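You operate a simulated robot arm through the tools that you are given. There is no shell and no other tool. Be economical: measure what you need, move in short steps, check, and stop when the job is done.

You are at the controls of a simulated robot arm. One attempt, no reset.

Task
Seat the brown crucible at melter two, unlatch, fill it, wind back level.
Fine: the seat is under the spout; tilt by the handwheel; latch it again; spill nothing; the other crucibles stay empty. Set down upright: what you pick out.

Only the result counts: the job must be done as asked and must still hold three seconds after the hand-in. Knocking over, shifting, dropping, spilling or breaking anything else fails it.

Robot
A 7-joint arm with a fingered hand on a trunk, on a base that drives. Base frame: it is fixed to the floor where the robot stands at the start and does not move with it; the origin is under the middle of the robot, x ahead of it, y to its left, z up; the surface under the hand at the start is at about z = 1200. Units: mm, rad, N and s.
With the tool pointing down near the work surface it reaches from about 800 to 920 mm from the robot's upright axis, wherever it stands. Its first joint turns from -2.496 to 2.496 rad. Places, roughly: handwheel of melter two [200, 600, 900]; latch of melter two [200, 600, 700]; seat under the spout of melter two [700, 0, 700]. Payload 3 kg.
The tool frame sits at the grasp point between the pads (the TCP): z along the fingers, y along the line on which they close. The tips reach 26 mm beyond it. Largest opening 148 mm; the body of the gripper starts 73 mm behind the TCP. The gripper is a hand of 3 fingers: y runs from the thumb to the fingers, the wrist lies at [0, 0, -229] in the tool frame.
Orientation is that of the tool frame in the base frame, as [roll, pitch, yaw] about the fixed x, y, z axes, in that order (R = Rz(yaw) Ry(pitch) Rx(roll)). With the fingers straight down and closing along the base's y, the tool's x points along the base's -x, its y along +y and its z along -z.

Tools
- The arm moves only by the tool arm_command. Its argument "plan" is one flat list of numbers, 6 for each row, row after row: the shift along the tool's x, y, z in mm, then the turn, a rotation vector about the tool's x, y, z in rad. In form: [dx, dy, dz, ax, ay, az, dx, dy, dz, ax, ay, az, ...]. A call has 1 to 10 rows; each row shifts and turns the commanded pose from where the row before left it, along the tool's axes as they then stand. A row lasts 0.2 s, in which the tool goes at most 50 mm and 0.15 rad; a call with a longer step from one row to the next is refused whole. Where a pose cannot be reached the arm comes as near as it can. A force on the tool above 40 N (or 10 N above the force at the start of the call, whichever is more), or a blocked arm, ends the call early, and 0.2 s more pass. In this call time passes only in rows, and 0.2 s behind the last. It gives the time, the measured TCP pose, the force on the tool (base axes), the opening and the grip force at its end, in the units of the frame above (readings bear some noise), with the torque about the TCP (base axes, N m) and any sound that the robot's microphone picked up.
- Cameras (640 x 400 px; columns grow to the right, rows downward): "scene" is now at [133.7, 35.2, 1737.7]; the picture's right is [0.63, -0.77, -0.00], its down [-0.69, -0.56, -0.46] and it looks along [0.36, 0.29, -0.89] (base axes); focal length 246 px, centre (320, 200). "wrist" rides on the gripper at [68, -39, -90] in the tool frame; the picture's right is [0.50, 0.87, 0.00], its down [-0.66, 0.38, -0.65] and it looks along [-0.57, 0.33, 0.76] (tool axes); focal length 222 px, centre (320, 200). There is no depth. A picture from a camera that has moved, and an enlarged one, comes with that camera's place and axes in the base frame and with its lens. The place of the scene camera against the robot may be out by one fixed shift of up to 25 mm in any direction.
- capture(camera): a new picture of that camera. It takes no simulated time.
- raise_lower(by): slides the trunk up (or, below 0, down) by that many mm; the arm and the scene camera ride with it, the base frame stays. It gives what a move gives, with no picture.
- base_move(legs): drives the robot by 1 to 6 legs, each [ahead, left, turn to the left] in mm, mm and rad, along the robot's own axes; the way and the turn of a leg run together, so that a leg with both is an arc; at most 1500 mm and 3.142 rad a leg. The arm and the cameras ride along, it lands a little off, and it stops where it bumps. It gives what a move gives.
- set_fingers(finger1, finger2, thumb_bend): sets how far each is bent, from 0 (flat) to 100 (curled in); at 30 the hand is open as for a grip, at 70 the pads meet at the TCP. One left out holds its place. A second passes; each finger stops where it meets its share of the squeeze, and holds until it gets a number again. It is the only way to open and close the hand. It gives what a move gives, with no picture; readings hold the bend of each and the force on the fingers (four entries, about 0 where the hand has none), thumb and palm.
- head_to(pan, tilt): turns the head with the scene camera to pan (to the left, within 1.501 rad either way) and tilt (down, from -0.506 to 1.204), counted from straight ahead of the robot. It gives what a move gives.
- zoom(camera, box): a new picture of the part [left, top, right, bottom] of that camera's present view, enlarged. It takes no simulated time.
- finish_job(): hands the job in; it is judged then, once.

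Go step by step. Nothing tells you exact positions but the pictures and the camera data: compare them with the known pose of the tool, close in by small moves and look again before you grip or let go. The budget is 120 turns and 78 pictures, counting those below and the enlarged ones. Unless the task says otherwise, let go and move clear before handing in.

The tools are called after "Call:" as a command line: name --argument value ..., lists and objects as JSON in quotes. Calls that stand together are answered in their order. arm_command: Moves the arm, as the interface text tells. Its arguments: {"type":"object","properties":{"plan":{"type":"array","items":{"type":"number"}}},"required":["plan"]} The other tools are called the same way: raise_lower (by) slides the trunk up or down; set_fingers (finger1, finger2, thumb_bend) moves the fingers one by one; base_move (legs) drives the base; head_to (pan, tilt) turns the head that bears the scene camera; capture (camera) takes a picture; zoom (camera, box) takes an enlarged picture of a part of a camera's view; finish_job () hands the job in.

At the start:

```text
clock: 0.0
tcp_pos: [681.7, 320.4, 1255.6]
ee_rot: [-3.141, 0.0, -3.141]
contact_force: [0.0, -0.5, -1.3]
wrist_torque: [-0.04, -0.03, -0.02]
width: 147.7
finger_force: 0.0
shape: jaw
bend: [30.0, 30.0, 30.0]
finger forces: [0.1, 0.0, 0.0, 0.1, 0.0, 0.0]
trunk travel left (down, up): [-675.0, 215.0]
robot x, y, heading: [-4.8, -2.9, -0.002]
head pan, tilt: [0.684, 1.091]
```

scene: 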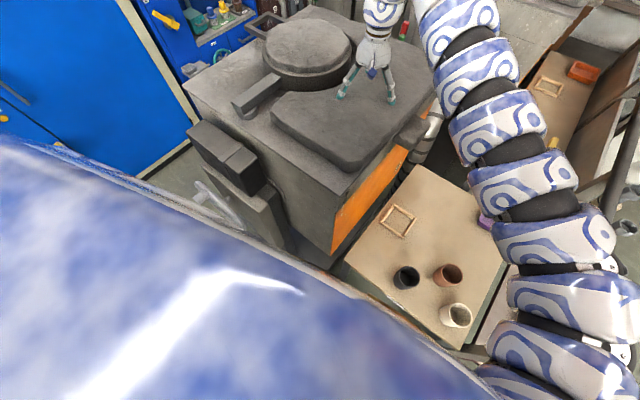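
wrist: 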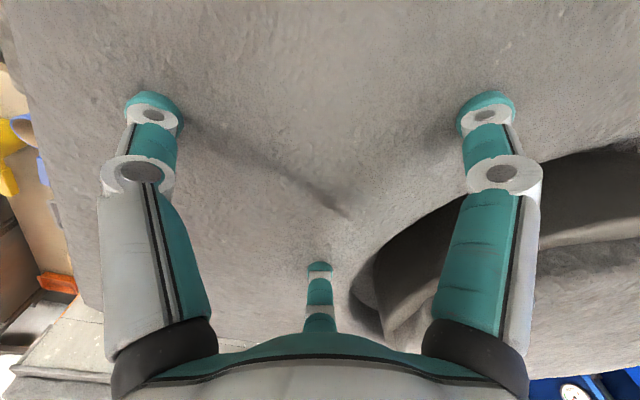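

I see the near melter with a square seat at about (695, 39, 700), and black, brown and cream crucibles on the table, the brown one near (594, -234). I'll look around with the head first.

Call:
head_to --pan 1.1 --tilt 0.9

Call:
capture --camera "scene"

Call:
head_to --pan 0.0 --tilt 1.0

Call:
capture --camera "scene"

```text
clock: 0.9
tcp_pos: [682.8, 320.2, 1255.7]
ee_rot: [3.14, -0.002, 3.141]
contact_force: [0.1, 0.5, 0.0]
wrist_torque: [-0.01, 0.0, -0.01]
width: 147.8
finger_force: 0.0
shape: jaw
bend: [30.0, 30.0, 30.0]
finger forces: [0.0, 0.0, 0.0, 0.1, 0.0, 0.0]
trunk travel left (down, up): [-675.0, 215.0]
robot x, y, heading: [1.8, -1.9, 0.002]
head pan, tilt: [1.1, 0.901]
```

```text
75 pictures are left
camera scene: at [118.7, 62.1, 1750.9], right [0.89, -0.45, 0.0], down [-0.36, -0.7, -0.62], along [0.28, 0.55, -0.78], focal length 246 px, centre (320, 200)
```

scene: 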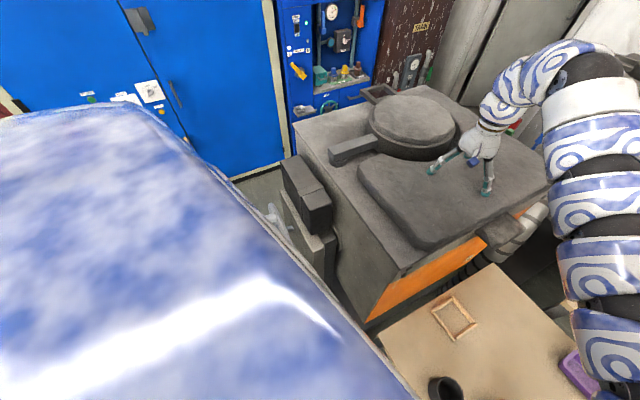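

```text
clock: 2.2
tcp_pos: [681.8, 320.9, 1254.5]
ee_rot: [3.14, -0.001, -3.142]
contact_force: [0.2, 0.3, -0.2]
wrist_torque: [-0.03, 0.02, -0.02]
width: 147.8
finger_force: 0.1
shape: jaw
bend: [30.0, 30.0, 30.0]
finger forces: [0.1, 0.1, 0.0, 0.0, 0.0, 0.0]
trunk travel left (down, up): [-675.0, 215.0]
robot x, y, heading: [-3.1, -6.7, -0.0]
head pan, tilt: [0.0, 1.0]
```

```text
74 pictures are left
camera scene: at [154.0, -5.1, 1743.7], right [0.0, -1.0, 0.0], down [-0.84, 0.0, -0.54], along [0.54, 0.0, -0.84], focal length 246 px, centre (320, 200)
```

scene: 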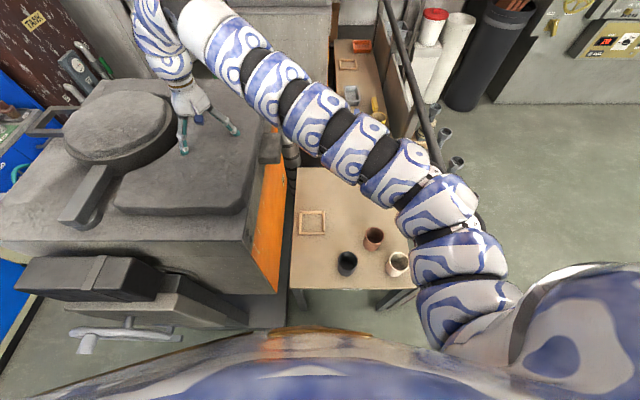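

The near melter has a handwheel on its robot-facing side, seen edge-on. I'll zoom in on the details: the TASK sign, the seat and crucibles, and the wheel.

Call:
zoom --camera "scene" --box '[0, 240, 260, 400]'

Call:
zoom --camera "scene" --box '[260, 150, 430, 300]'

Call:
zoom --camera "scene" --box '[0, 0, 130, 80]'

```text
2.46 times, centred on (130, 320) of scene
camera zoom: at [154.0, -5.1, 1743.7], right [0.0, -1.0, 0.0], down [-0.84, 0.0, -0.54], along [0.54, 0.0, -0.84], focal length 605 px, centre (788, -95)
```

zoom: 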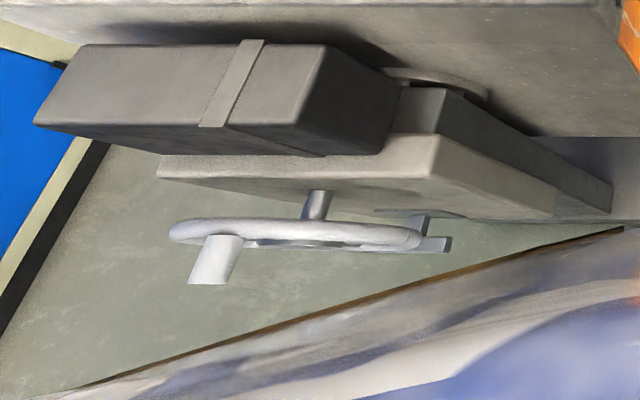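

```text
2.67 times, centred on (345, 225) of scene
camera zoom: at [154.0, -5.1, 1743.7], right [0.0, -1.0, 0.0], down [-0.84, 0.0, -0.54], along [0.54, 0.0, -0.84], focal length 655 px, centre (253, 133)
```

zoom: 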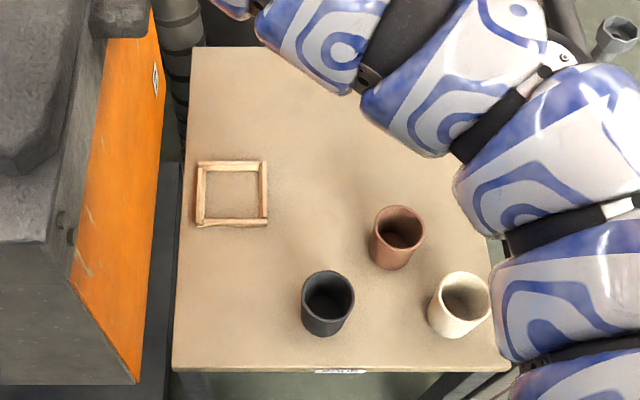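

```text
4.92 times, centred on (65, 40) of scene
camera zoom: at [154.0, -5.1, 1743.7], right [0.0, -1.0, 0.0], down [-0.84, 0.0, -0.54], along [0.54, 0.0, -0.84], focal length 1210 px, centre (1575, 988)
```

zoom: 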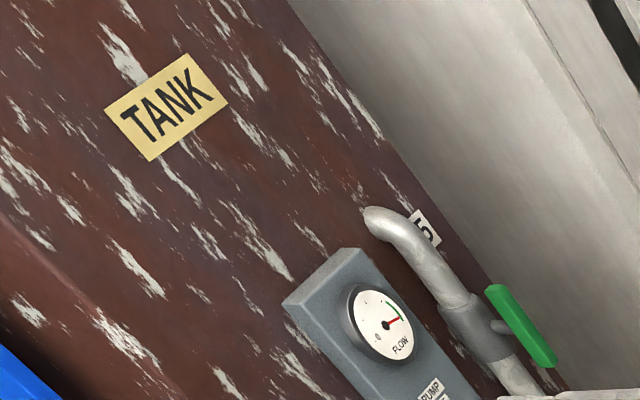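

The brown crucible stands near (606, -246) and the seat near (698, 33). I'll check the surroundings on the right and ahead before moving the arm off the melter.

Call:
head_to --pan -0.7 --tilt 0.7

Call:
capture --camera "scene"

Call:
head_to --pan 0.2 --tilt 0.5

Call:
capture --camera "scene"

```text
clock: 3.3
tcp_pos: [682.5, 319.9, 1255.7]
ee_rot: [3.14, 0.002, -3.14]
contact_force: [-0.5, -0.7, 0.7]
wrist_torque: [-0.02, -0.02, 0.0]
width: 148.1
finger_force: 0.0
shape: jaw
bend: [30.0, 30.0, 30.0]
finger forces: [0.0, 0.0, 0.0, 0.0, 0.0, 0.1]
trunk travel left (down, up): [-675.0, 215.0]
robot x, y, heading: [3.2, 1.2, -0.002]
head pan, tilt: [-0.7, 0.7]
```

```text
70 pictures are left
camera scene: at [149.3, -59.8, 1767.0], right [-0.64, -0.77, 0.0], down [-0.49, 0.41, -0.76], along [0.59, -0.49, -0.64], focal length 246 px, centre (320, 200)
```

scene: 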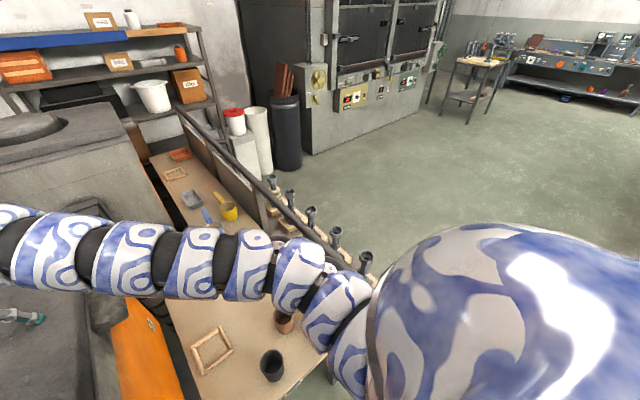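

```text
clock: 4.5
tcp_pos: [681.6, 319.2, 1253.8]
ee_rot: [3.14, 0.0, 3.141]
contact_force: [-0.2, 0.0, 0.3]
wrist_torque: [0.02, 0.01, 0.01]
width: 147.9
finger_force: 0.1
shape: jaw
bend: [30.0, 30.0, 30.0]
finger forces: [0.1, 0.0, 0.0, 0.1, 0.0, 0.0]
trunk travel left (down, up): [-675.0, 215.0]
robot x, y, heading: [0.2, 2.5, 0.002]
head pan, tilt: [0.201, 0.499]
```

```text
69 pictures are left
camera scene: at [173.5, 12.9, 1784.8], right [0.2, -0.98, 0.0], down [-0.47, -0.1, -0.88], along [0.86, 0.17, -0.48], focal length 246 px, centre (320, 200)
```

scene: 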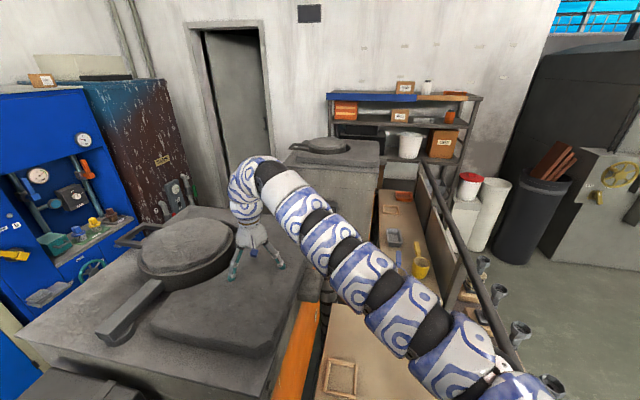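

Another melter stands farther off, and a rail runs along the right of the table. I'll check left and right for space to drive.

Call:
head_to --pan 1.5 --tilt 0.6

Call:
capture --camera "scene"

Call:
head_to --pan -1.5 --tilt 0.6

Call:
capture --camera "scene"

```text
clock: 6.0
tcp_pos: [682.4, 319.5, 1255.1]
ee_rot: [3.139, 0.001, -3.141]
contact_force: [0.5, -0.8, -0.1]
wrist_torque: [0.03, -0.02, 0.01]
width: 147.8
finger_force: 0.1
shape: jaw
bend: [30.0, 30.0, 30.0]
finger forces: [0.0, 0.1, 0.0, 0.0, 0.0, 0.0]
trunk travel left (down, up): [-675.0, 215.0]
robot x, y, heading: [1.1, 2.7, -0.002]
head pan, tilt: [1.499, 0.6]
```

```text
68 pictures are left
camera scene: at [90.7, 83.0, 1775.7], right [1.0, -0.07, 0.0], down [-0.04, -0.56, -0.83], along [0.06, 0.82, -0.56], focal length 246 px, centre (320, 200)
```

scene: 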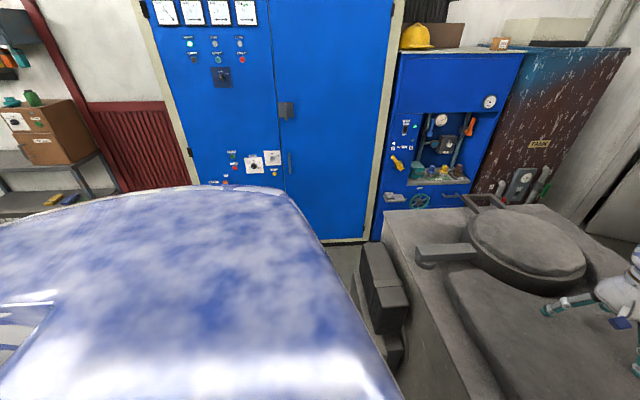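

```text
clock: 8.6
tcp_pos: [683.4, 318.7, 1256.4]
ee_rot: [3.139, 0.001, -3.141]
contact_force: [-0.5, -0.6, 0.3]
wrist_torque: [-0.01, 0.0, -0.02]
width: 147.9
finger_force: 0.1
shape: jaw
bend: [30.0, 30.0, 30.0]
finger forces: [0.0, 0.0, 0.0, 0.0, 0.1, 0.1]
trunk travel left (down, up): [-675.0, 215.0]
robot x, y, heading: [-3.1, 1.6, 0.004]
head pan, tilt: [-1.499, 0.6]
```

```text
67 pictures are left
camera scene: at [90.7, -93.3, 1775.7], right [-1.0, -0.07, 0.0], down [-0.04, 0.56, -0.83], along [0.06, -0.82, -0.56], focal length 246 px, centre (320, 200)
```

scene: 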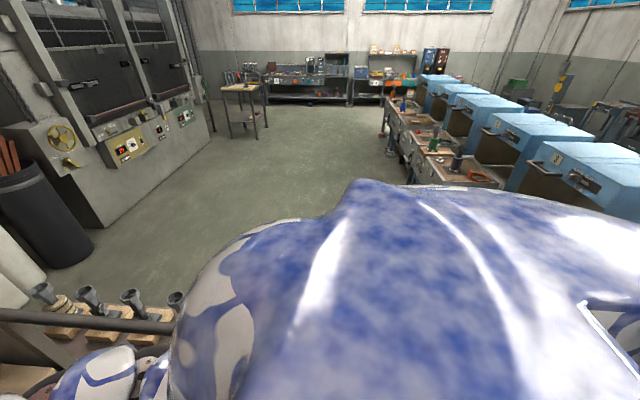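

The space behind and to the left looks free. I'll raise the trunk a little, back off 180 mm, and swing the tool over the table at height.

Call:
raise_lower --by 60

Call:
base_move --legs '[[-180, 0, 0]]'

Call:
arm_command --plan '[0, -48, 0, 0, 0, 0, 0, -48, 0, 0, 0, 0, 0, -48, 0, 0, 0, 0, 0, -48, 0, 0, 0, 0, 0, -48, 0, 0, 0, 0, 0, -48, 0, 0, 0, 0, -10, -48, 0, 0, 0, 0, -10, -48, 0, 0, 0, 0, -10, -48, 0, 0, 0, 0, -10, -48, 0, 0, 0, 0]'

Call:
head_to --pan -0.3 --tilt 0.9

Call:
capture --camera "scene"

```text
clock: 9.6
tcp_pos: [681.7, 318.8, 1313.7]
ee_rot: [3.14, 0.001, -3.141]
contact_force: [-0.5, 0.7, 0.3]
wrist_torque: [0.0, 0.02, 0.0]
width: 148.1
finger_force: 0.0
shape: jaw
bend: [30.0, 30.0, 30.0]
finger forces: [0.0, 0.0, 0.0, 0.1, 0.0, 0.1]
trunk travel left (down, up): [-735.0, 155.0]
robot x, y, heading: [-2.4, -0.8, -0.005]
head pan, tilt: [-1.499, 0.6]
```

```text
clock: 11.1
tcp_pos: [498.5, 320.5, 1315.8]
ee_rot: [3.139, 0.002, -3.14]
contact_force: [0.4, 0.5, 0.9]
wrist_torque: [0.03, -0.05, 0.02]
width: 147.9
finger_force: 0.1
shape: jaw
bend: [30.0, 30.0, 30.0]
finger forces: [0.0, 0.0, 0.0, 0.0, 0.1, 0.1]
trunk travel left (down, up): [-735.0, 155.0]
robot x, y, heading: [-181.4, -3.7, -0.002]
head pan, tilt: [-1.499, 0.6]
```

```text
clock: 13.3
tcp_pos: [500.9, 236.7, 1314.0]
ee_rot: [3.14, 0.002, -3.141]
contact_force: [0.4, 1.7, 0.4]
wrist_torque: [-0.05, -0.02, 0.01]
width: 147.9
finger_force: 0.1
shape: jaw
bend: [30.0, 30.0, 30.0]
finger forces: [0.0, 0.1, 0.0, 0.0, 0.0, 0.1]
out of reach, approached as far as the arm can: row 2, 3, 4, 5, 6, 7, 8, 9, 10
trunk travel left (down, up): [-735.0, 155.0]
robot x, y, heading: [-179.1, -1.3, 0.005]
head pan, tilt: [-1.499, 0.6]
```

```text
clock: 14.7
tcp_pos: [501.7, 235.8, 1314.0]
ee_rot: [3.142, 0.0, 3.141]
contact_force: [0.1, -0.3, 0.4]
wrist_torque: [0.04, -0.01, 0.0]
width: 147.7
finger_force: 0.1
shape: jaw
bend: [30.0, 30.0, 30.0]
finger forces: [0.1, 0.0, 0.0, 0.0, 0.0, 0.0]
trunk travel left (down, up): [-735.0, 155.0]
robot x, y, heading: [-182.9, -4.1, -0.0]
head pan, tilt: [-0.3, 0.901]
```

```text
66 pictures are left
camera scene: at [-25.1, -27.5, 1810.9], right [-0.3, -0.96, 0.0], down [-0.75, 0.23, -0.62], along [0.59, -0.18, -0.78], focal length 246 px, centre (320, 200)
```

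scene: 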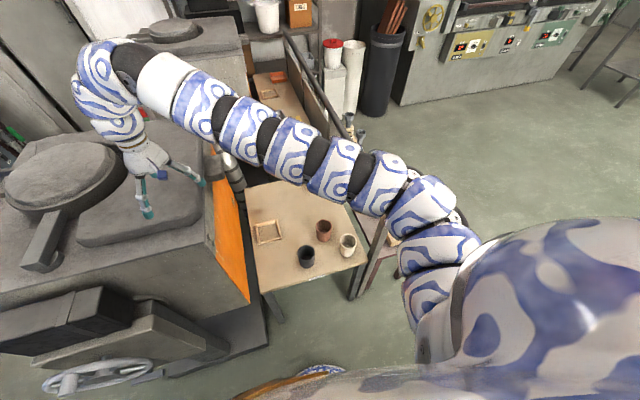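

The arm reached its inner reach limit, so I'll first extend it forward and then sweep right at a larger radius.

Call:
arm_command --plan '[-48, 0, 0, 0, 0, 0, -48, 0, 0, 0, 0, 0, -40, -25, 0, 0, 0, 0, -20, -45, 0, 0, 0, 0, -10, -48, 0, 0, 0, 0, 0, -49, 0, 0, 0, 0, 0, -49, 0, 0, 0, 0, 0, -49, 0, 0, 0, 0, 0, -49, 0, 0, 0, 0, 10, -48, 0, 0, 0, 0]'

Call:
arm_command --plan '[15, -45, 0, 0, 0, 0, 15, -45, 0, 0, 0, 0, 15, -25, 0, 0, 0, 0]'

Call:
capture --camera "scene"

Call:
capture --camera "wrist"

```text
clock: 16.9
tcp_pos: [657.3, -127.9, 1313.5]
ee_rot: [3.141, 0.0, 3.141]
contact_force: [-0.2, -0.4, 0.2]
wrist_torque: [0.0, -0.03, 0.01]
width: 148.0
finger_force: 0.1
shape: jaw
bend: [30.0, 30.0, 30.0]
finger forces: [0.0, 0.0, 0.0, 0.0, 0.0, 0.0]
trunk travel left (down, up): [-735.0, 155.0]
robot x, y, heading: [-180.9, -2.4, 0.001]
head pan, tilt: [-0.3, 0.901]
```

```text
clock: 17.7
tcp_pos: [641.4, -173.3, 1313.1]
ee_rot: [3.14, -0.001, -3.139]
contact_force: [1.0, -1.0, -0.1]
wrist_torque: [0.01, 0.0, 0.0]
width: 148.1
finger_force: 0.1
shape: jaw
bend: [30.0, 30.0, 30.0]
finger forces: [0.0, 0.0, 0.0, 0.0, 0.0, 0.1]
out of reach, approached as far as the arm can: row 2, 3
trunk travel left (down, up): [-735.0, 155.0]
robot x, y, heading: [-179.9, 1.1, 0.0]
head pan, tilt: [-0.3, 0.901]
```

```text
65 pictures are left
camera scene: at [-25.6, -28.8, 1810.9], right [-0.3, -0.96, 0.0], down [-0.75, 0.23, -0.62], along [0.59, -0.18, -0.78], focal length 246 px, centre (320, 200)
```

scene: 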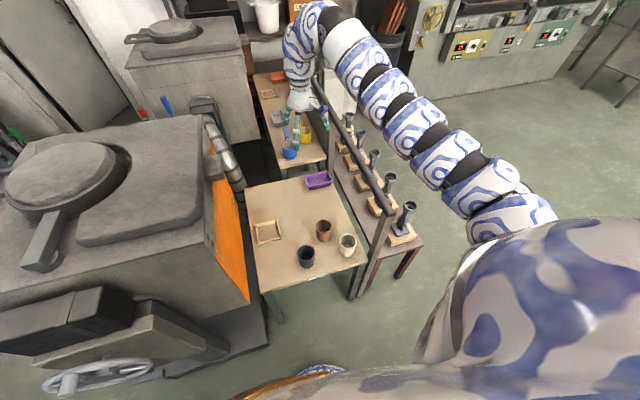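

```text
64 pictures are left
camera wrist: at [573.2, -211.9, 1402.6], right [-0.5, 0.87, 0.0], down [0.66, 0.38, 0.65], along [0.57, 0.33, -0.76], focal length 222 px, centre (320, 200)
```

wrist: 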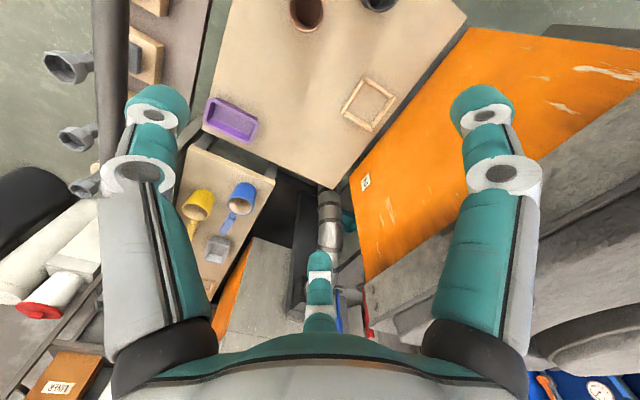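

The sweep stopped slightly short, probably a wrist yaw limit. I'll let the tool yaw follow the bearing and continue toward the point above the brown crucible.

Call:
arm_command --plan '[0, 0, 0, 0, 0, 0.14, 0, 0, 0, 0, 0, 0.14, 0, 0, 0, 0, 0, 0.14, 0, 0, 0, 0, 0, 0.14]'

Call:
arm_command --plan '[-12, -40, 0, 0, 0, 0, -10, -28, 0, 0, 0, 0, 0, 0, 40, 0, 0, 0, 0, 0, 45, 0, 0, 0, 0, 0, 45, 0, 0, 0, 0, 0, 45, 0, 0, 0]'

Call:
capture --camera "scene"

```text
clock: 18.7
tcp_pos: [642.0, -171.4, 1312.1]
ee_rot: [-3.141, -0.002, 2.58]
contact_force: [-0.8, 0.7, 0.0]
wrist_torque: [0.0, -0.01, 0.01]
width: 147.8
finger_force: 0.0
shape: jaw
bend: [30.0, 30.0, 30.0]
finger forces: [0.0, 0.1, 0.0, 0.0, 0.0, 0.0]
trunk travel left (down, up): [-735.0, 155.0]
robot x, y, heading: [-180.1, 0.1, -0.004]
head pan, tilt: [-0.3, 0.901]
```

```text
clock: 20.1
tcp_pos: [653.5, -174.5, 1252.9]
ee_rot: [3.14, -0.002, 2.581]
contact_force: [-0.3, 0.1, -0.5]
wrist_torque: [-0.02, -0.01, -0.01]
width: 147.9
finger_force: 0.1
shape: jaw
bend: [30.0, 30.0, 30.0]
finger forces: [0.0, 0.1, 0.0, 0.1, 0.1, 0.0]
out of reach, approached as far as the arm can: row 1, 2, 3, 4, 5, 6
trunk travel left (down, up): [-735.0, 155.0]
robot x, y, heading: [-179.0, -0.1, -0.003]
head pan, tilt: [-0.3, 0.901]
```

```text
63 pictures are left
camera scene: at [-24.6, -26.8, 1810.9], right [-0.3, -0.96, 0.0], down [-0.75, 0.23, -0.62], along [0.59, -0.18, -0.78], focal length 246 px, centre (320, 200)
```

scene: 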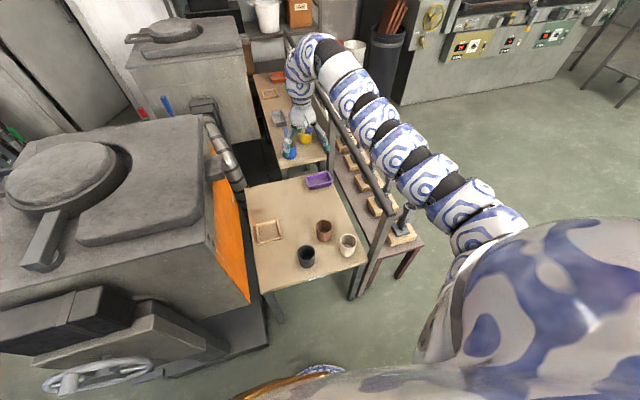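

The arm seems to be at a limit on the right side, so I'll turn the robot to the right. The target then sits ahead-left of the robot, where the arm is comfortable.

Call:
base_move --legs '[[0, 0, -0.55]]'

Call:
head_to --pan 0.35 --tilt 0.9

Call:
capture --camera "scene"

```text
clock: 22.0
tcp_pos: [437.9, -585.7, 1253.5]
ee_rot: [3.141, -0.001, 2.029]
contact_force: [-0.7, 0.9, 0.5]
wrist_torque: [0.0, 0.0, 0.01]
width: 147.6
finger_force: 0.0
shape: jaw
bend: [30.0, 30.0, 30.0]
finger forces: [0.1, 0.0, 0.0, 0.0, 0.0, 0.1]
trunk travel left (down, up): [-735.0, 155.0]
robot x, y, heading: [-183.3, 0.4, -0.552]
head pan, tilt: [-0.3, 0.901]
```

```text
clock: 23.0
tcp_pos: [438.5, -585.6, 1253.1]
ee_rot: [3.141, -0.003, 2.031]
contact_force: [0.2, -0.2, -0.3]
wrist_torque: [0.01, 0.04, -0.02]
width: 147.8
finger_force: 0.0
shape: jaw
bend: [30.0, 30.0, 30.0]
finger forces: [0.0, 0.0, 0.0, 0.0, 0.0, 0.0]
trunk travel left (down, up): [-735.0, 155.0]
robot x, y, heading: [-179.7, 0.6, -0.551]
head pan, tilt: [0.351, 0.901]
```

```text
62 pictures are left
camera scene: at [-35.2, -62.4, 1810.9], right [-0.2, -0.98, 0.0], down [-0.77, 0.16, -0.62], along [0.61, -0.12, -0.78], focal length 246 px, centre (320, 200)
```

scene: 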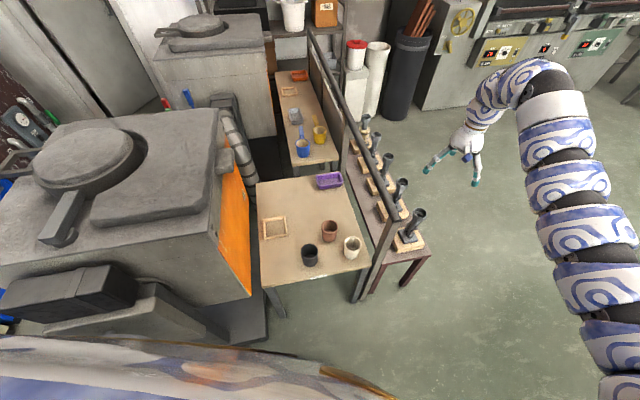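

The view is clear now. I'll swing the arm left along an arc to above the brown crucible.

Call:
arm_command --plan '[21.6, 38.6, 0, 0, 0, 0, 21.6, 38.6, 0, 0, 0, 0, 21.6, 38.6, 0, 0, 0, 0, 21.6, 38.6, 0, 0, 0, 0, 28.9, 29, 0, 0, 0, 0, 28.9, 29, 0, 0, 0, 0, 28.9, 29, 0, 0, 0, 0, 28.9, 29, 0, 0, 0, 0, 28.9, 29, 0, 0, 0, 0]'

Call:
zoom --camera "scene" --box '[240, 170, 400, 290]'

Call:
capture --camera "wrist"

```text
clock: 25.0
tcp_pos: [603.4, -243.5, 1254.6]
ee_rot: [-3.141, -0.002, 2.03]
contact_force: [-0.2, 0.4, 0.8]
wrist_torque: [-0.04, 0.01, 0.01]
width: 148.0
finger_force: 0.1
shape: jaw
bend: [30.0, 30.0, 30.0]
finger forces: [0.0, 0.0, 0.0, 0.0, 0.0, 0.0]
trunk travel left (down, up): [-735.0, 155.0]
robot x, y, heading: [-178.8, -4.1, -0.55]
head pan, tilt: [0.351, 0.901]
```

```text
3.33 times, centred on (320, 230) of scene
camera zoom: at [-34.8, -61.2, 1810.9], right [-0.2, -0.98, 0.0], down [-0.77, 0.16, -0.62], along [0.61, -0.12, -0.78], focal length 819 px, centre (320, 100)
```

zoom: 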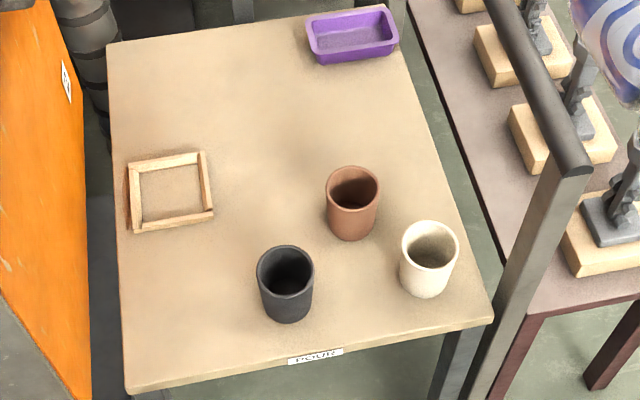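

```text
60 pictures are left
camera wrist: at [538.3, -200.8, 1344.7], right [0.55, 0.83, 0.0], down [0.63, -0.42, 0.65], along [0.54, -0.36, -0.76], focal length 222 px, centre (320, 200)
```

wrist: 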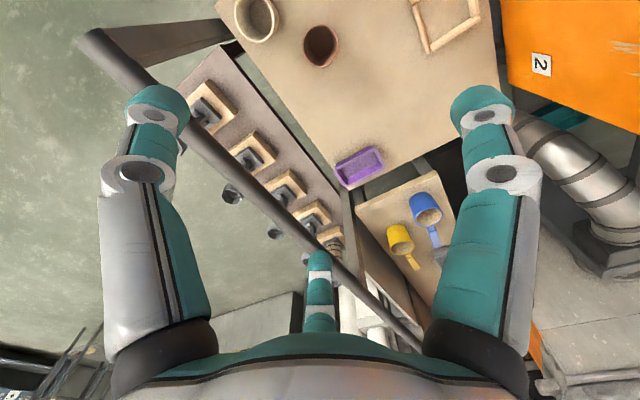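

The label "2" on the orange face confirms the melter, and the brown crucible is at about (587, -231) with its rim near z = 790. Before lowering the trunk I'll check where the arm lies relative to the rail.

Call:
head_to --pan -0.05 --tilt 0.9

Call:
capture --camera "scene"

```text
clock: 25.9
tcp_pos: [604.0, -245.0, 1255.1]
ee_rot: [-3.14, -0.001, 2.031]
contact_force: [0.4, 0.3, -0.2]
wrist_torque: [-0.02, -0.02, 0.0]
width: 148.0
finger_force: 0.1
shape: jaw
bend: [30.0, 30.0, 30.0]
finger forces: [0.1, 0.0, 0.0, 0.0, 0.1, 0.0]
trunk travel left (down, up): [-735.0, 155.0]
robot x, y, heading: [-183.0, -0.4, -0.545]
head pan, tilt: [-0.051, 0.901]
```

```text
59 pictures are left
camera scene: at [-46.9, -89.9, 1810.9], right [-0.57, -0.82, 0.0], down [-0.65, 0.44, -0.62], along [0.51, -0.35, -0.78], focal length 246 px, centre (320, 200)
```

scene: 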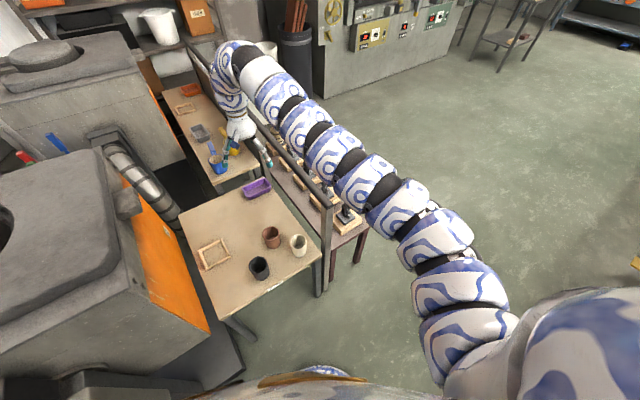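

The forearm, once lowered, would pass close to the rail. I'll move the robot about 200 mm to the left and turn it a bit more, so the arm comes in from the free side.

Call:
base_move --legs '[[0, 0, -0.21], [-123, 159, 0]]'

Call:
head_to --pan 0.2 --tilt 0.9

Call:
capture --camera "scene"

```text
clock: 28.3
tcp_pos: [557.9, -202.5, 1254.0]
ee_rot: [-3.141, 0.002, 1.82]
contact_force: [0.3, 0.9, 0.5]
wrist_torque: [-0.03, 0.01, -0.01]
width: 148.1
finger_force: 0.1
shape: jaw
bend: [30.0, 30.0, 30.0]
finger forces: [0.0, 0.1, 0.1, 0.0, 0.1, 0.0]
trunk travel left (down, up): [-735.0, 155.0]
robot x, y, heading: [-160.2, 198.7, -0.763]
head pan, tilt: [-0.051, 0.901]
```

```text
clock: 29.0
tcp_pos: [557.6, -203.8, 1254.0]
ee_rot: [-3.141, -0.003, 1.82]
contact_force: [-0.7, 0.5, 0.3]
wrist_torque: [0.02, 0.01, 0.02]
width: 147.9
finger_force: 0.1
shape: jaw
bend: [30.0, 30.0, 30.0]
finger forces: [0.1, 0.0, 0.1, 0.0, 0.0, 0.0]
trunk travel left (down, up): [-735.0, 155.0]
robot x, y, heading: [-162.1, 198.5, -0.767]
head pan, tilt: [0.201, 0.901]
```

```text
58 pictures are left
camera scene: at [-33.0, 99.0, 1810.9], right [-0.53, -0.85, 0.0], down [-0.66, 0.42, -0.62], along [0.53, -0.33, -0.78], focal length 246 px, centre (320, 200)
```

scene: 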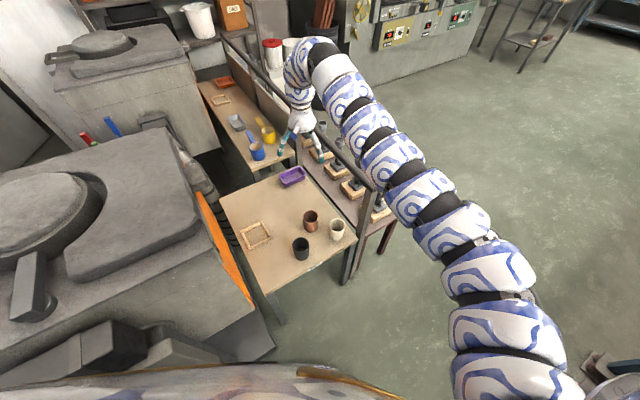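

I'll centre over the brown crucible, then lower the trunk in stages.

Call:
arm_command --plan '[-34.3, 21.2, 0, 0, 0, 0]'

Call:
raise_lower --by -250

Call:
capture --camera "scene"

Call:
capture --camera "wrist"

```text
clock: 29.4
tcp_pos: [587.9, -234.0, 1254.8]
ee_rot: [3.141, 0.0, 1.817]
contact_force: [0.4, 0.9, 0.5]
wrist_torque: [0.04, -0.01, 0.01]
width: 147.9
finger_force: 0.0
shape: jaw
bend: [30.0, 30.0, 30.0]
finger forces: [0.1, 0.0, 0.0, 0.0, 0.1, 0.0]
trunk travel left (down, up): [-735.0, 155.0]
robot x, y, heading: [-158.0, 196.4, -0.761]
head pan, tilt: [0.201, 0.901]
```

```text
clock: 32.0
tcp_pos: [587.0, -230.7, 1005.4]
ee_rot: [-3.142, -0.001, 1.82]
contact_force: [0.8, -0.2, -0.1]
wrist_torque: [0.0, 0.03, -0.04]
width: 147.9
finger_force: 0.0
shape: jaw
bend: [30.0, 30.0, 30.0]
finger forces: [0.0, 0.1, 0.0, 0.0, 0.1, 0.0]
trunk travel left (down, up): [-485.0, 405.0]
robot x, y, heading: [-162.0, 199.7, -0.759]
head pan, tilt: [0.201, 0.901]
```

```text
57 pictures are left
camera scene: at [-33.0, 98.9, 1561.0], right [-0.53, -0.85, 0.0], down [-0.66, 0.42, -0.62], along [0.53, -0.33, -0.78], focal length 246 px, centre (320, 200)
```

scene: 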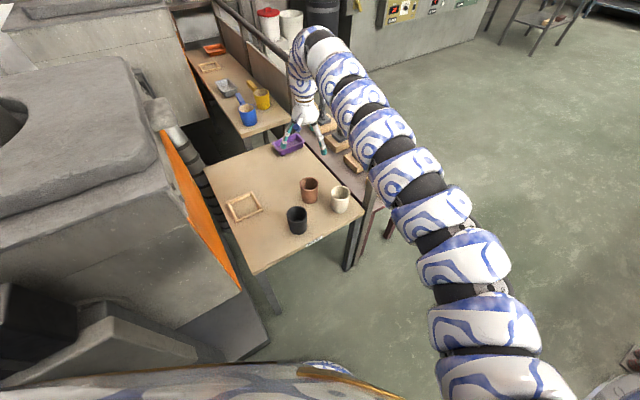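

```text
56 pictures are left
camera wrist: at [532.3, -175.7, 1095.2], right [0.72, 0.7, 0.0], down [0.53, -0.54, 0.65], along [0.46, -0.47, -0.76], focal length 222 px, centre (320, 200)
```

wrist: 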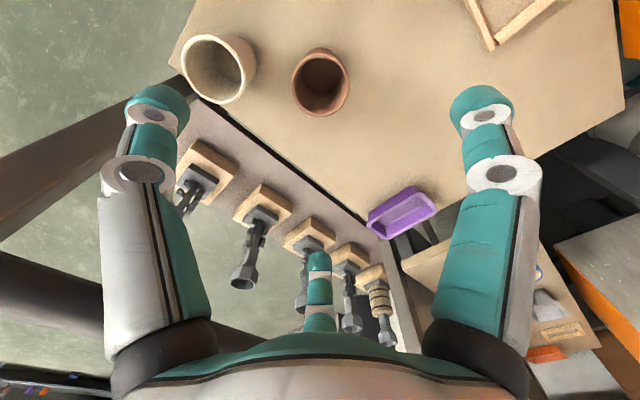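

The arm is clear of the rail. I'll keep descending and refine the position.

Call:
raise_lower --by -130

Call:
capture --camera "wrist"

Call:
capture --camera "scene"

```text
clock: 33.6
tcp_pos: [587.8, -231.0, 874.2]
ee_rot: [3.141, -0.003, 1.82]
contact_force: [0.0, 0.5, 0.4]
wrist_torque: [0.01, -0.01, -0.01]
width: 147.9
finger_force: 0.0
shape: jaw
bend: [30.0, 30.0, 30.0]
finger forces: [0.1, 0.0, 0.1, 0.0, 0.1, 0.1]
trunk travel left (down, up): [-355.0, 535.0]
robot x, y, heading: [-165.9, 199.3, -0.764]
head pan, tilt: [0.201, 0.901]
```

```text
55 pictures are left
camera wrist: at [532.3, -175.7, 965.2], right [0.72, 0.7, 0.0], down [0.53, -0.54, 0.65], along [0.46, -0.47, -0.76], focal length 222 px, centre (320, 200)
```

wrist: 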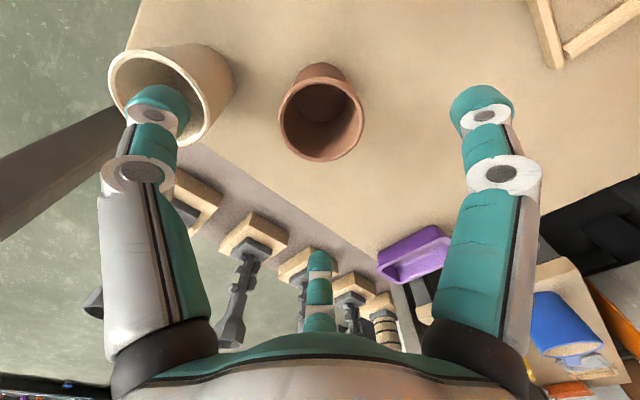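

```text
54 pictures are left
camera scene: at [-33.1, 99.0, 1431.0], right [-0.53, -0.85, 0.0], down [-0.66, 0.42, -0.62], along [0.53, -0.33, -0.78], focal length 246 px, centre (320, 200)
```

scene: 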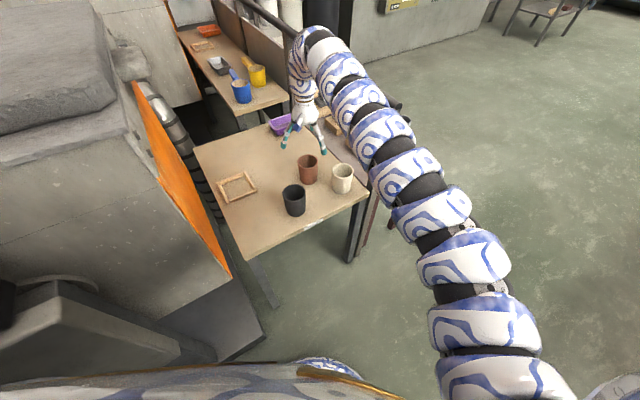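

The crucible is at about (580, -224), but the cream one stands close at about 215° from it. I'll rotate the hand about 34° so that a gap between fingers faces the cream crucible, and centre a little better.

Call:
arm_command --plan '[8.5, -5, 0, 0, 0, 0, 0, 0, 0, 0, 0, 0.148, 0, 0, 0, 0, 0, 0.148, 0, 0, 0, 0, 0, 0.148, 0, 0, 0, 0, 0, 0.148]'

Call:
capture --camera "wrist"

```text
clock: 34.8
tcp_pos: [580.1, -224.5, 875.2]
ee_rot: [-3.139, -0.002, 1.226]
contact_force: [0.0, -0.5, 0.3]
wrist_torque: [0.02, 0.01, 0.03]
width: 147.7
finger_force: 0.0
shape: jaw
bend: [30.0, 30.0, 30.0]
finger forces: [0.1, 0.0, 0.0, 0.0, 0.0, 0.0]
trunk travel left (down, up): [-355.0, 535.0]
robot x, y, heading: [-159.7, 199.1, -0.762]
head pan, tilt: [0.201, 0.901]
```

```text
53 pictures are left
camera wrist: at [565.7, -147.1, 964.9], right [0.98, 0.18, 0.0], down [0.14, -0.75, 0.65], along [0.12, -0.64, -0.76], focal length 222 px, centre (320, 200)
```

wrist: 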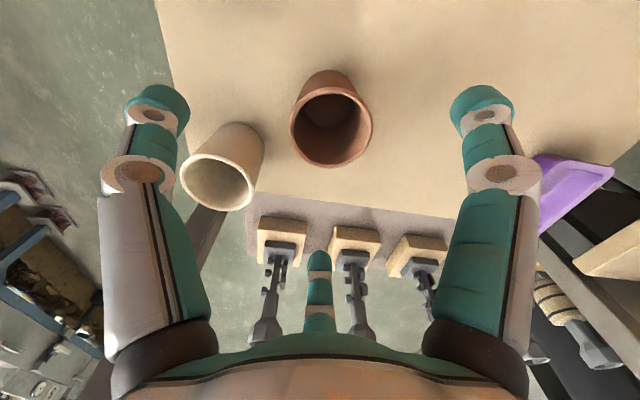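

Small centring move, then down 95 mm with the fingers around the crucible, and a check.

Call:
arm_command --plan '[5.7, 1.1, 0, 0, 0, 0]'

Call:
raise_lower --by -75

Call:
capture --camera "wrist"

Call:
zoom --camera "scene" --box '[240, 60, 400, 180]'

```text
clock: 35.2
tcp_pos: [583.5, -221.0, 875.5]
ee_rot: [-3.141, -0.003, 1.227]
contact_force: [0.2, 0.7, 0.5]
wrist_torque: [0.01, 0.02, 0.02]
width: 148.2
finger_force: 0.2
shape: jaw
bend: [30.0, 30.0, 30.0]
finger forces: [0.0, 0.0, 0.0, 0.0, 0.1, 0.0]
trunk travel left (down, up): [-355.0, 535.0]
robot x, y, heading: [-162.1, 199.6, -0.762]
head pan, tilt: [0.201, 0.901]
```

```text
clock: 36.3
tcp_pos: [583.0, -220.1, 801.1]
ee_rot: [-3.141, -0.002, 1.23]
contact_force: [-0.1, -0.2, 0.8]
wrist_torque: [-0.01, 0.01, -0.02]
width: 148.1
finger_force: 0.1
shape: jaw
bend: [30.0, 30.0, 30.0]
finger forces: [0.1, 0.1, 0.1, 0.0, 0.0, 0.1]
trunk travel left (down, up): [-280.0, 610.0]
robot x, y, heading: [-162.7, 196.6, -0.76]
head pan, tilt: [0.201, 0.901]
```

```text
52 pictures are left
camera wrist: at [569.0, -142.8, 890.5], right [0.98, 0.18, 0.0], down [0.14, -0.75, 0.65], along [0.12, -0.64, -0.76], focal length 222 px, centre (320, 200)
```

wrist: 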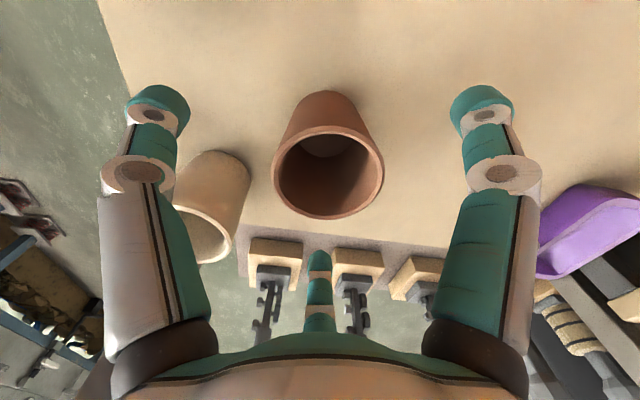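

```text
3.33 times, centred on (320, 120) of scene
camera zoom: at [-33.1, 99.0, 1355.9], right [-0.53, -0.85, 0.0], down [-0.66, 0.42, -0.62], along [0.53, -0.33, -0.78], focal length 819 px, centre (320, 467)
```

zoom: 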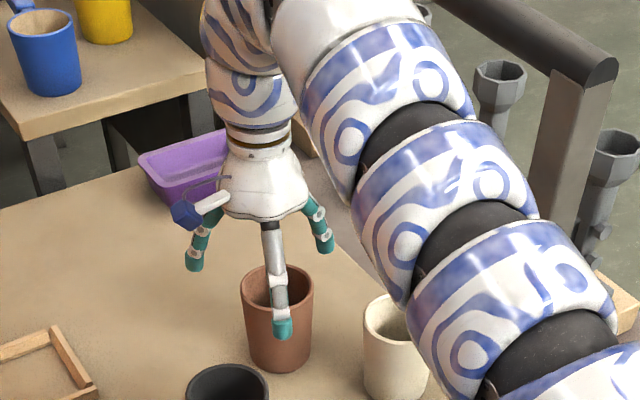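

The rim is at about z = 770, so the crucible is about 70 mm tall and 68 mm across. I'll nudge 3 mm, lower to TCP z ≈ 741, and close gently.

Call:
arm_command --plan '[2, 2.5, 0, 0, 0, 0]'

Call:
raise_lower --by -60

Call:
set_fingers --finger1 45 --finger2 45 --thumb_bend 45

Call:
capture --camera "wrist"

```text
clock: 36.7
tcp_pos: [586.4, -219.7, 801.5]
ee_rot: [3.141, -0.001, 1.228]
contact_force: [0.2, 0.6, -0.4]
wrist_torque: [-0.01, -0.01, 0.01]
width: 147.8
finger_force: 0.1
shape: jaw
bend: [30.0, 30.0, 30.0]
finger forces: [0.0, 0.1, 0.0, 0.0, 0.1, 0.0]
trunk travel left (down, up): [-280.0, 610.0]
robot x, y, heading: [-157.1, 202.7, -0.758]
head pan, tilt: [0.201, 0.901]
```

```text
clock: 37.7
tcp_pos: [587.3, -219.2, 740.3]
ee_rot: [-3.141, -0.002, 1.23]
contact_force: [-0.4, 0.7, -0.1]
wrist_torque: [0.01, -0.01, -0.01]
width: 147.8
finger_force: 0.1
shape: jaw
bend: [30.0, 30.0, 30.0]
finger forces: [0.0, 0.1, 0.0, 0.1, 0.1, 0.1]
trunk travel left (down, up): [-220.0, 670.0]
robot x, y, heading: [-160.3, 195.6, -0.765]
head pan, tilt: [0.201, 0.901]
```

```text
clock: 38.7
tcp_pos: [585.9, -218.8, 741.0]
ee_rot: [-3.141, 0.0, 1.228]
contact_force: [0.2, -0.6, 1.5]
wrist_torque: [-0.04, 0.01, -0.01]
width: 79.3
finger_force: 0.7
shape: fingers
bend: [45.0, 44.0, 45.0]
finger forces: [0.1, 1.2, 0.1, 0.1, 0.0, 0.1]
trunk travel left (down, up): [-220.0, 670.0]
robot x, y, heading: [-158.0, 198.2, -0.755]
head pan, tilt: [0.201, 0.901]
```

```text
50 pictures are left
camera wrist: at [572.0, -142.1, 830.4], right [0.98, 0.18, 0.0], down [0.14, -0.75, 0.65], along [0.12, -0.64, -0.76], focal length 222 px, centre (320, 200)
```

wrist: 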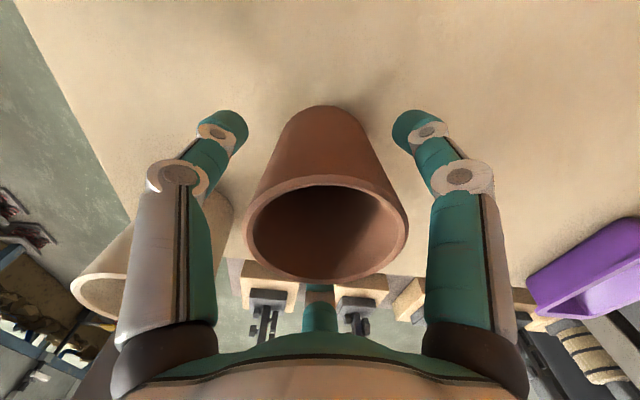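

One finger touches early while the other two have gaps, so the crucible lies farther toward -y. I'll shift the hand (5, -12) mm and look.

Call:
arm_command --plan '[-9.6, 8.8, 0, 0, 0, 0]'

Call:
capture --camera "wrist"

```text
clock: 39.1
tcp_pos: [590.2, -230.3, 739.1]
ee_rot: [-3.139, -0.001, 1.23]
contact_force: [-0.4, -0.7, 0.4]
wrist_torque: [0.01, -0.02, -0.01]
width: 79.1
finger_force: 0.0
shape: fingers
bend: [45.0, 45.0, 45.0]
finger forces: [0.0, 0.0, 0.0, 0.0, 0.0, 0.0]
trunk travel left (down, up): [-220.0, 670.0]
robot x, y, heading: [-159.1, 200.4, -0.755]
head pan, tilt: [0.201, 0.901]
```

```text
49 pictures are left
camera wrist: at [576.3, -153.9, 830.1], right [0.98, 0.18, 0.0], down [0.14, -0.75, 0.65], along [0.12, -0.64, -0.76], focal length 222 px, centre (320, 200)
```

wrist: 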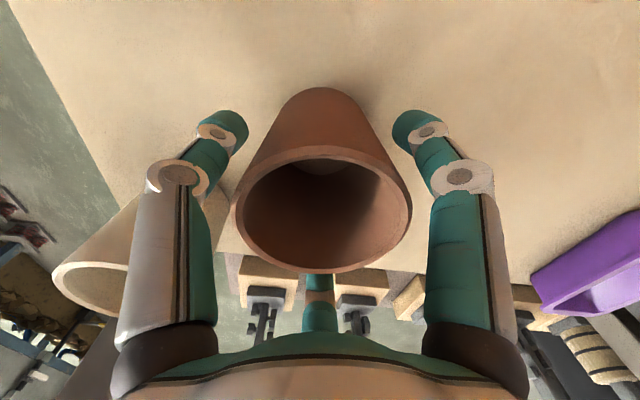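

Better centred; now I'll close in small steps.

Call:
set_fingers --finger1 51 --finger2 51 --thumb_bend 51

Call:
set_fingers --finger1 62 --finger2 62 --thumb_bend 62

Call:
capture --camera "wrist"

```text
clock: 40.1
tcp_pos: [590.5, -231.2, 741.5]
ee_rot: [-3.141, -0.002, 1.229]
contact_force: [0.2, 0.2, -1.2]
wrist_torque: [0.02, 0.0, -0.02]
width: 63.3
finger_force: 1.5
shape: fingers
bend: [50.0, 50.0, 50.0]
finger forces: [1.1, 0.4, 0.0, 0.0, 1.3, 0.1]
trunk travel left (down, up): [-220.0, 670.0]
robot x, y, heading: [-160.3, 203.6, -0.763]
head pan, tilt: [0.201, 0.901]
```

```text
clock: 41.1
tcp_pos: [590.7, -231.9, 740.2]
ee_rot: [3.141, -0.001, 1.229]
contact_force: [-1.1, -0.1, -0.7]
wrist_torque: [-0.01, 0.01, -0.01]
width: 60.3
finger_force: 15.1
shape: fingers
bend: [50.0, 51.0, 54.0]
finger forces: [9.3, 9.1, 0.0, 0.1, 11.9, 0.1]
trunk travel left (down, up): [-220.0, 670.0]
robot x, y, heading: [-158.2, 196.9, -0.757]
head pan, tilt: [0.201, 0.901]
```

```text
48 pictures are left
camera wrist: at [576.7, -153.8, 830.7], right [0.98, 0.18, 0.0], down [0.14, -0.75, 0.65], along [0.12, -0.64, -0.76], focal length 222 px, centre (320, 200)
```

wrist: 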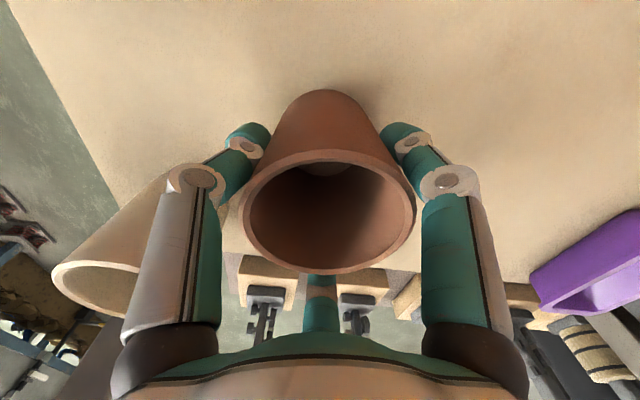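

It's gripped. Since the seat has a raised wooden frame, I'll regrip 18 mm higher so the fingertips stay above the frame when released.

Call:
set_fingers --finger1 44 --finger2 44 --thumb_bend 44

Call:
raise_lower --by 18

Call:
set_fingers --finger1 50 --finger2 50 --thumb_bend 50

Call:
set_fingers --finger1 62 --finger2 62 --thumb_bend 62

Call:
raise_lower --by 110

Call:
capture --camera "wrist"

```text
clock: 42.1
tcp_pos: [590.5, -230.9, 740.3]
ee_rot: [3.141, -0.001, 1.228]
contact_force: [0.2, 0.0, 0.9]
wrist_torque: [-0.01, -0.01, 0.03]
width: 81.5
finger_force: 0.0
shape: fingers
bend: [44.0, 44.0, 44.0]
finger forces: [0.1, 0.0, 0.0, 0.1, 0.0, 0.0]
trunk travel left (down, up): [-220.0, 670.0]
robot x, y, heading: [-158.5, 204.3, -0.761]
head pan, tilt: [0.201, 0.901]
```

```text
clock: 42.8
tcp_pos: [591.2, -231.1, 758.8]
ee_rot: [-3.139, -0.001, 1.229]
contact_force: [-0.4, -0.3, 0.2]
wrist_torque: [-0.01, 0.0, -0.03]
width: 81.6
finger_force: 0.0
shape: fingers
bend: [44.0, 44.0, 44.0]
finger forces: [0.1, 0.0, 0.1, 0.0, 0.0, 0.0]
trunk travel left (down, up): [-238.0, 652.0]
robot x, y, heading: [-158.8, 200.7, -0.759]
head pan, tilt: [0.201, 0.901]
```

```text
clock: 43.8
tcp_pos: [592.8, -230.6, 758.7]
ee_rot: [3.141, -0.003, 1.227]
contact_force: [0.8, 0.4, 0.2]
wrist_torque: [-0.03, 0.01, -0.02]
width: 64.4
finger_force: 0.8
shape: fingers
bend: [48.0, 49.0, 50.0]
finger forces: [1.2, 0.5, 0.1, 0.0, 0.0, 0.0]
trunk travel left (down, up): [-238.0, 652.0]
robot x, y, heading: [-155.9, 200.6, -0.763]
head pan, tilt: [0.201, 0.901]
```

```text
clock: 44.8
tcp_pos: [591.1, -231.9, 758.4]
ee_rot: [-3.14, -0.002, 1.229]
contact_force: [-0.6, 0.2, -0.1]
wrist_torque: [-0.02, -0.02, -0.01]
width: 60.9
finger_force: 14.5
shape: fingers
bend: [49.0, 50.0, 55.0]
finger forces: [9.0, 9.0, 0.0, 0.0, 11.2, 0.1]
trunk travel left (down, up): [-238.0, 652.0]
robot x, y, heading: [-159.4, 200.2, -0.765]
head pan, tilt: [0.201, 0.901]
```

```text
clock: 46.2
tcp_pos: [590.5, -230.5, 868.5]
ee_rot: [-3.14, -0.003, 1.228]
contact_force: [0.1, -0.5, -2.9]
wrist_torque: [0.01, 0.01, 0.0]
width: 60.9
finger_force: 14.5
shape: fingers
bend: [49.0, 50.0, 55.0]
finger forces: [9.1, 9.0, 0.0, 0.0, 10.8, 0.0]
trunk travel left (down, up): [-348.0, 542.0]
robot x, y, heading: [-157.5, 198.5, -0.762]
head pan, tilt: [0.201, 0.901]
```

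```text
47 pictures are left
camera wrist: at [576.9, -154.0, 958.4], right [0.98, 0.18, 0.0], down [0.14, -0.75, 0.65], along [0.12, -0.64, -0.76], focal length 222 px, centre (320, 200)
```

wrist: 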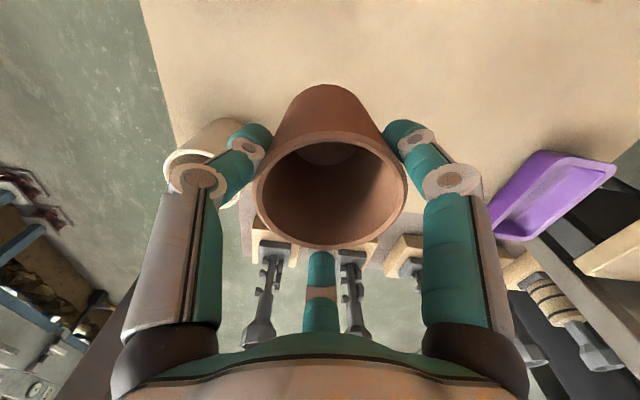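

Lifted cleanly. I'll carry it toward the seat, stopping to look partway.

Call:
arm_command --plan '[40.8, 2, 0, 0, 0, 0, 40.8, 2, 0, 0, 0, 0, 40.8, 2, 0, 0, 0, 0, 40.8, 2, 0, 0, 0, 0, 40.8, 2, 0, 0, 0, 0]'

Call:
head_to --pan 0.55 --tilt 0.75

Call:
capture --camera "scene"

Call:
capture --camera "wrist"

```text
clock: 47.4
tcp_pos: [633.2, -61.6, 866.3]
ee_rot: [-3.139, -0.004, 1.227]
contact_force: [0.4, -0.3, -2.6]
wrist_torque: [0.08, 0.01, 0.02]
width: 60.8
finger_force: 14.3
shape: fingers
bend: [48.0, 50.0, 55.0]
finger forces: [8.9, 8.7, 0.1, 0.1, 10.9, 0.0]
out of reach, approached as far as the arm can: row 3, 4, 5
trunk travel left (down, up): [-348.0, 542.0]
robot x, y, heading: [-159.9, 201.3, -0.762]
head pan, tilt: [0.201, 0.901]
```

```text
clock: 48.2
tcp_pos: [634.2, -59.5, 867.1]
ee_rot: [3.14, -0.001, 1.228]
contact_force: [-0.6, -0.6, -3.5]
wrist_torque: [0.02, 0.0, -0.02]
width: 60.8
finger_force: 14.1
shape: fingers
bend: [48.0, 50.0, 55.0]
finger forces: [8.8, 8.5, 0.0, 0.0, 10.9, 0.0]
trunk travel left (down, up): [-348.0, 542.0]
robot x, y, heading: [-158.2, 199.8, -0.76]
head pan, tilt: [0.55, 0.75]
```

```text
46 pictures are left
camera scene: at [-15.7, 121.6, 1435.8], right [-0.21, -0.98, 0.0], down [-0.67, 0.14, -0.73], along [0.71, -0.15, -0.68], focal length 246 px, centre (320, 200)
```

scene: 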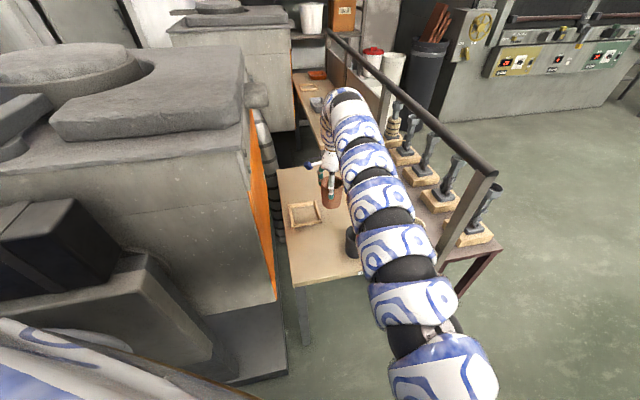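

```text
45 pictures are left
camera wrist: at [619.2, 17.8, 957.2], right [0.98, 0.18, 0.0], down [0.14, -0.75, 0.65], along [0.12, -0.64, -0.76], focal length 222 px, centre (320, 200)
```

wrist: 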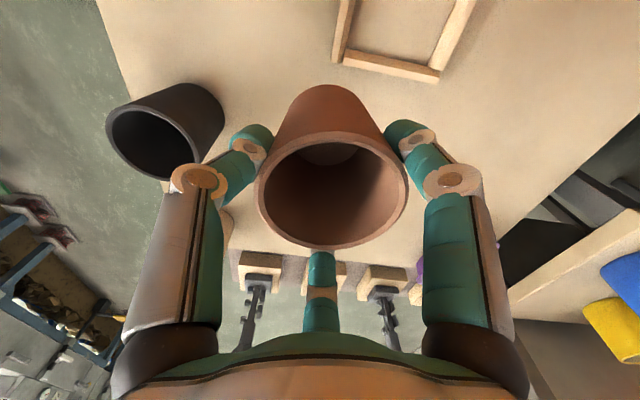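

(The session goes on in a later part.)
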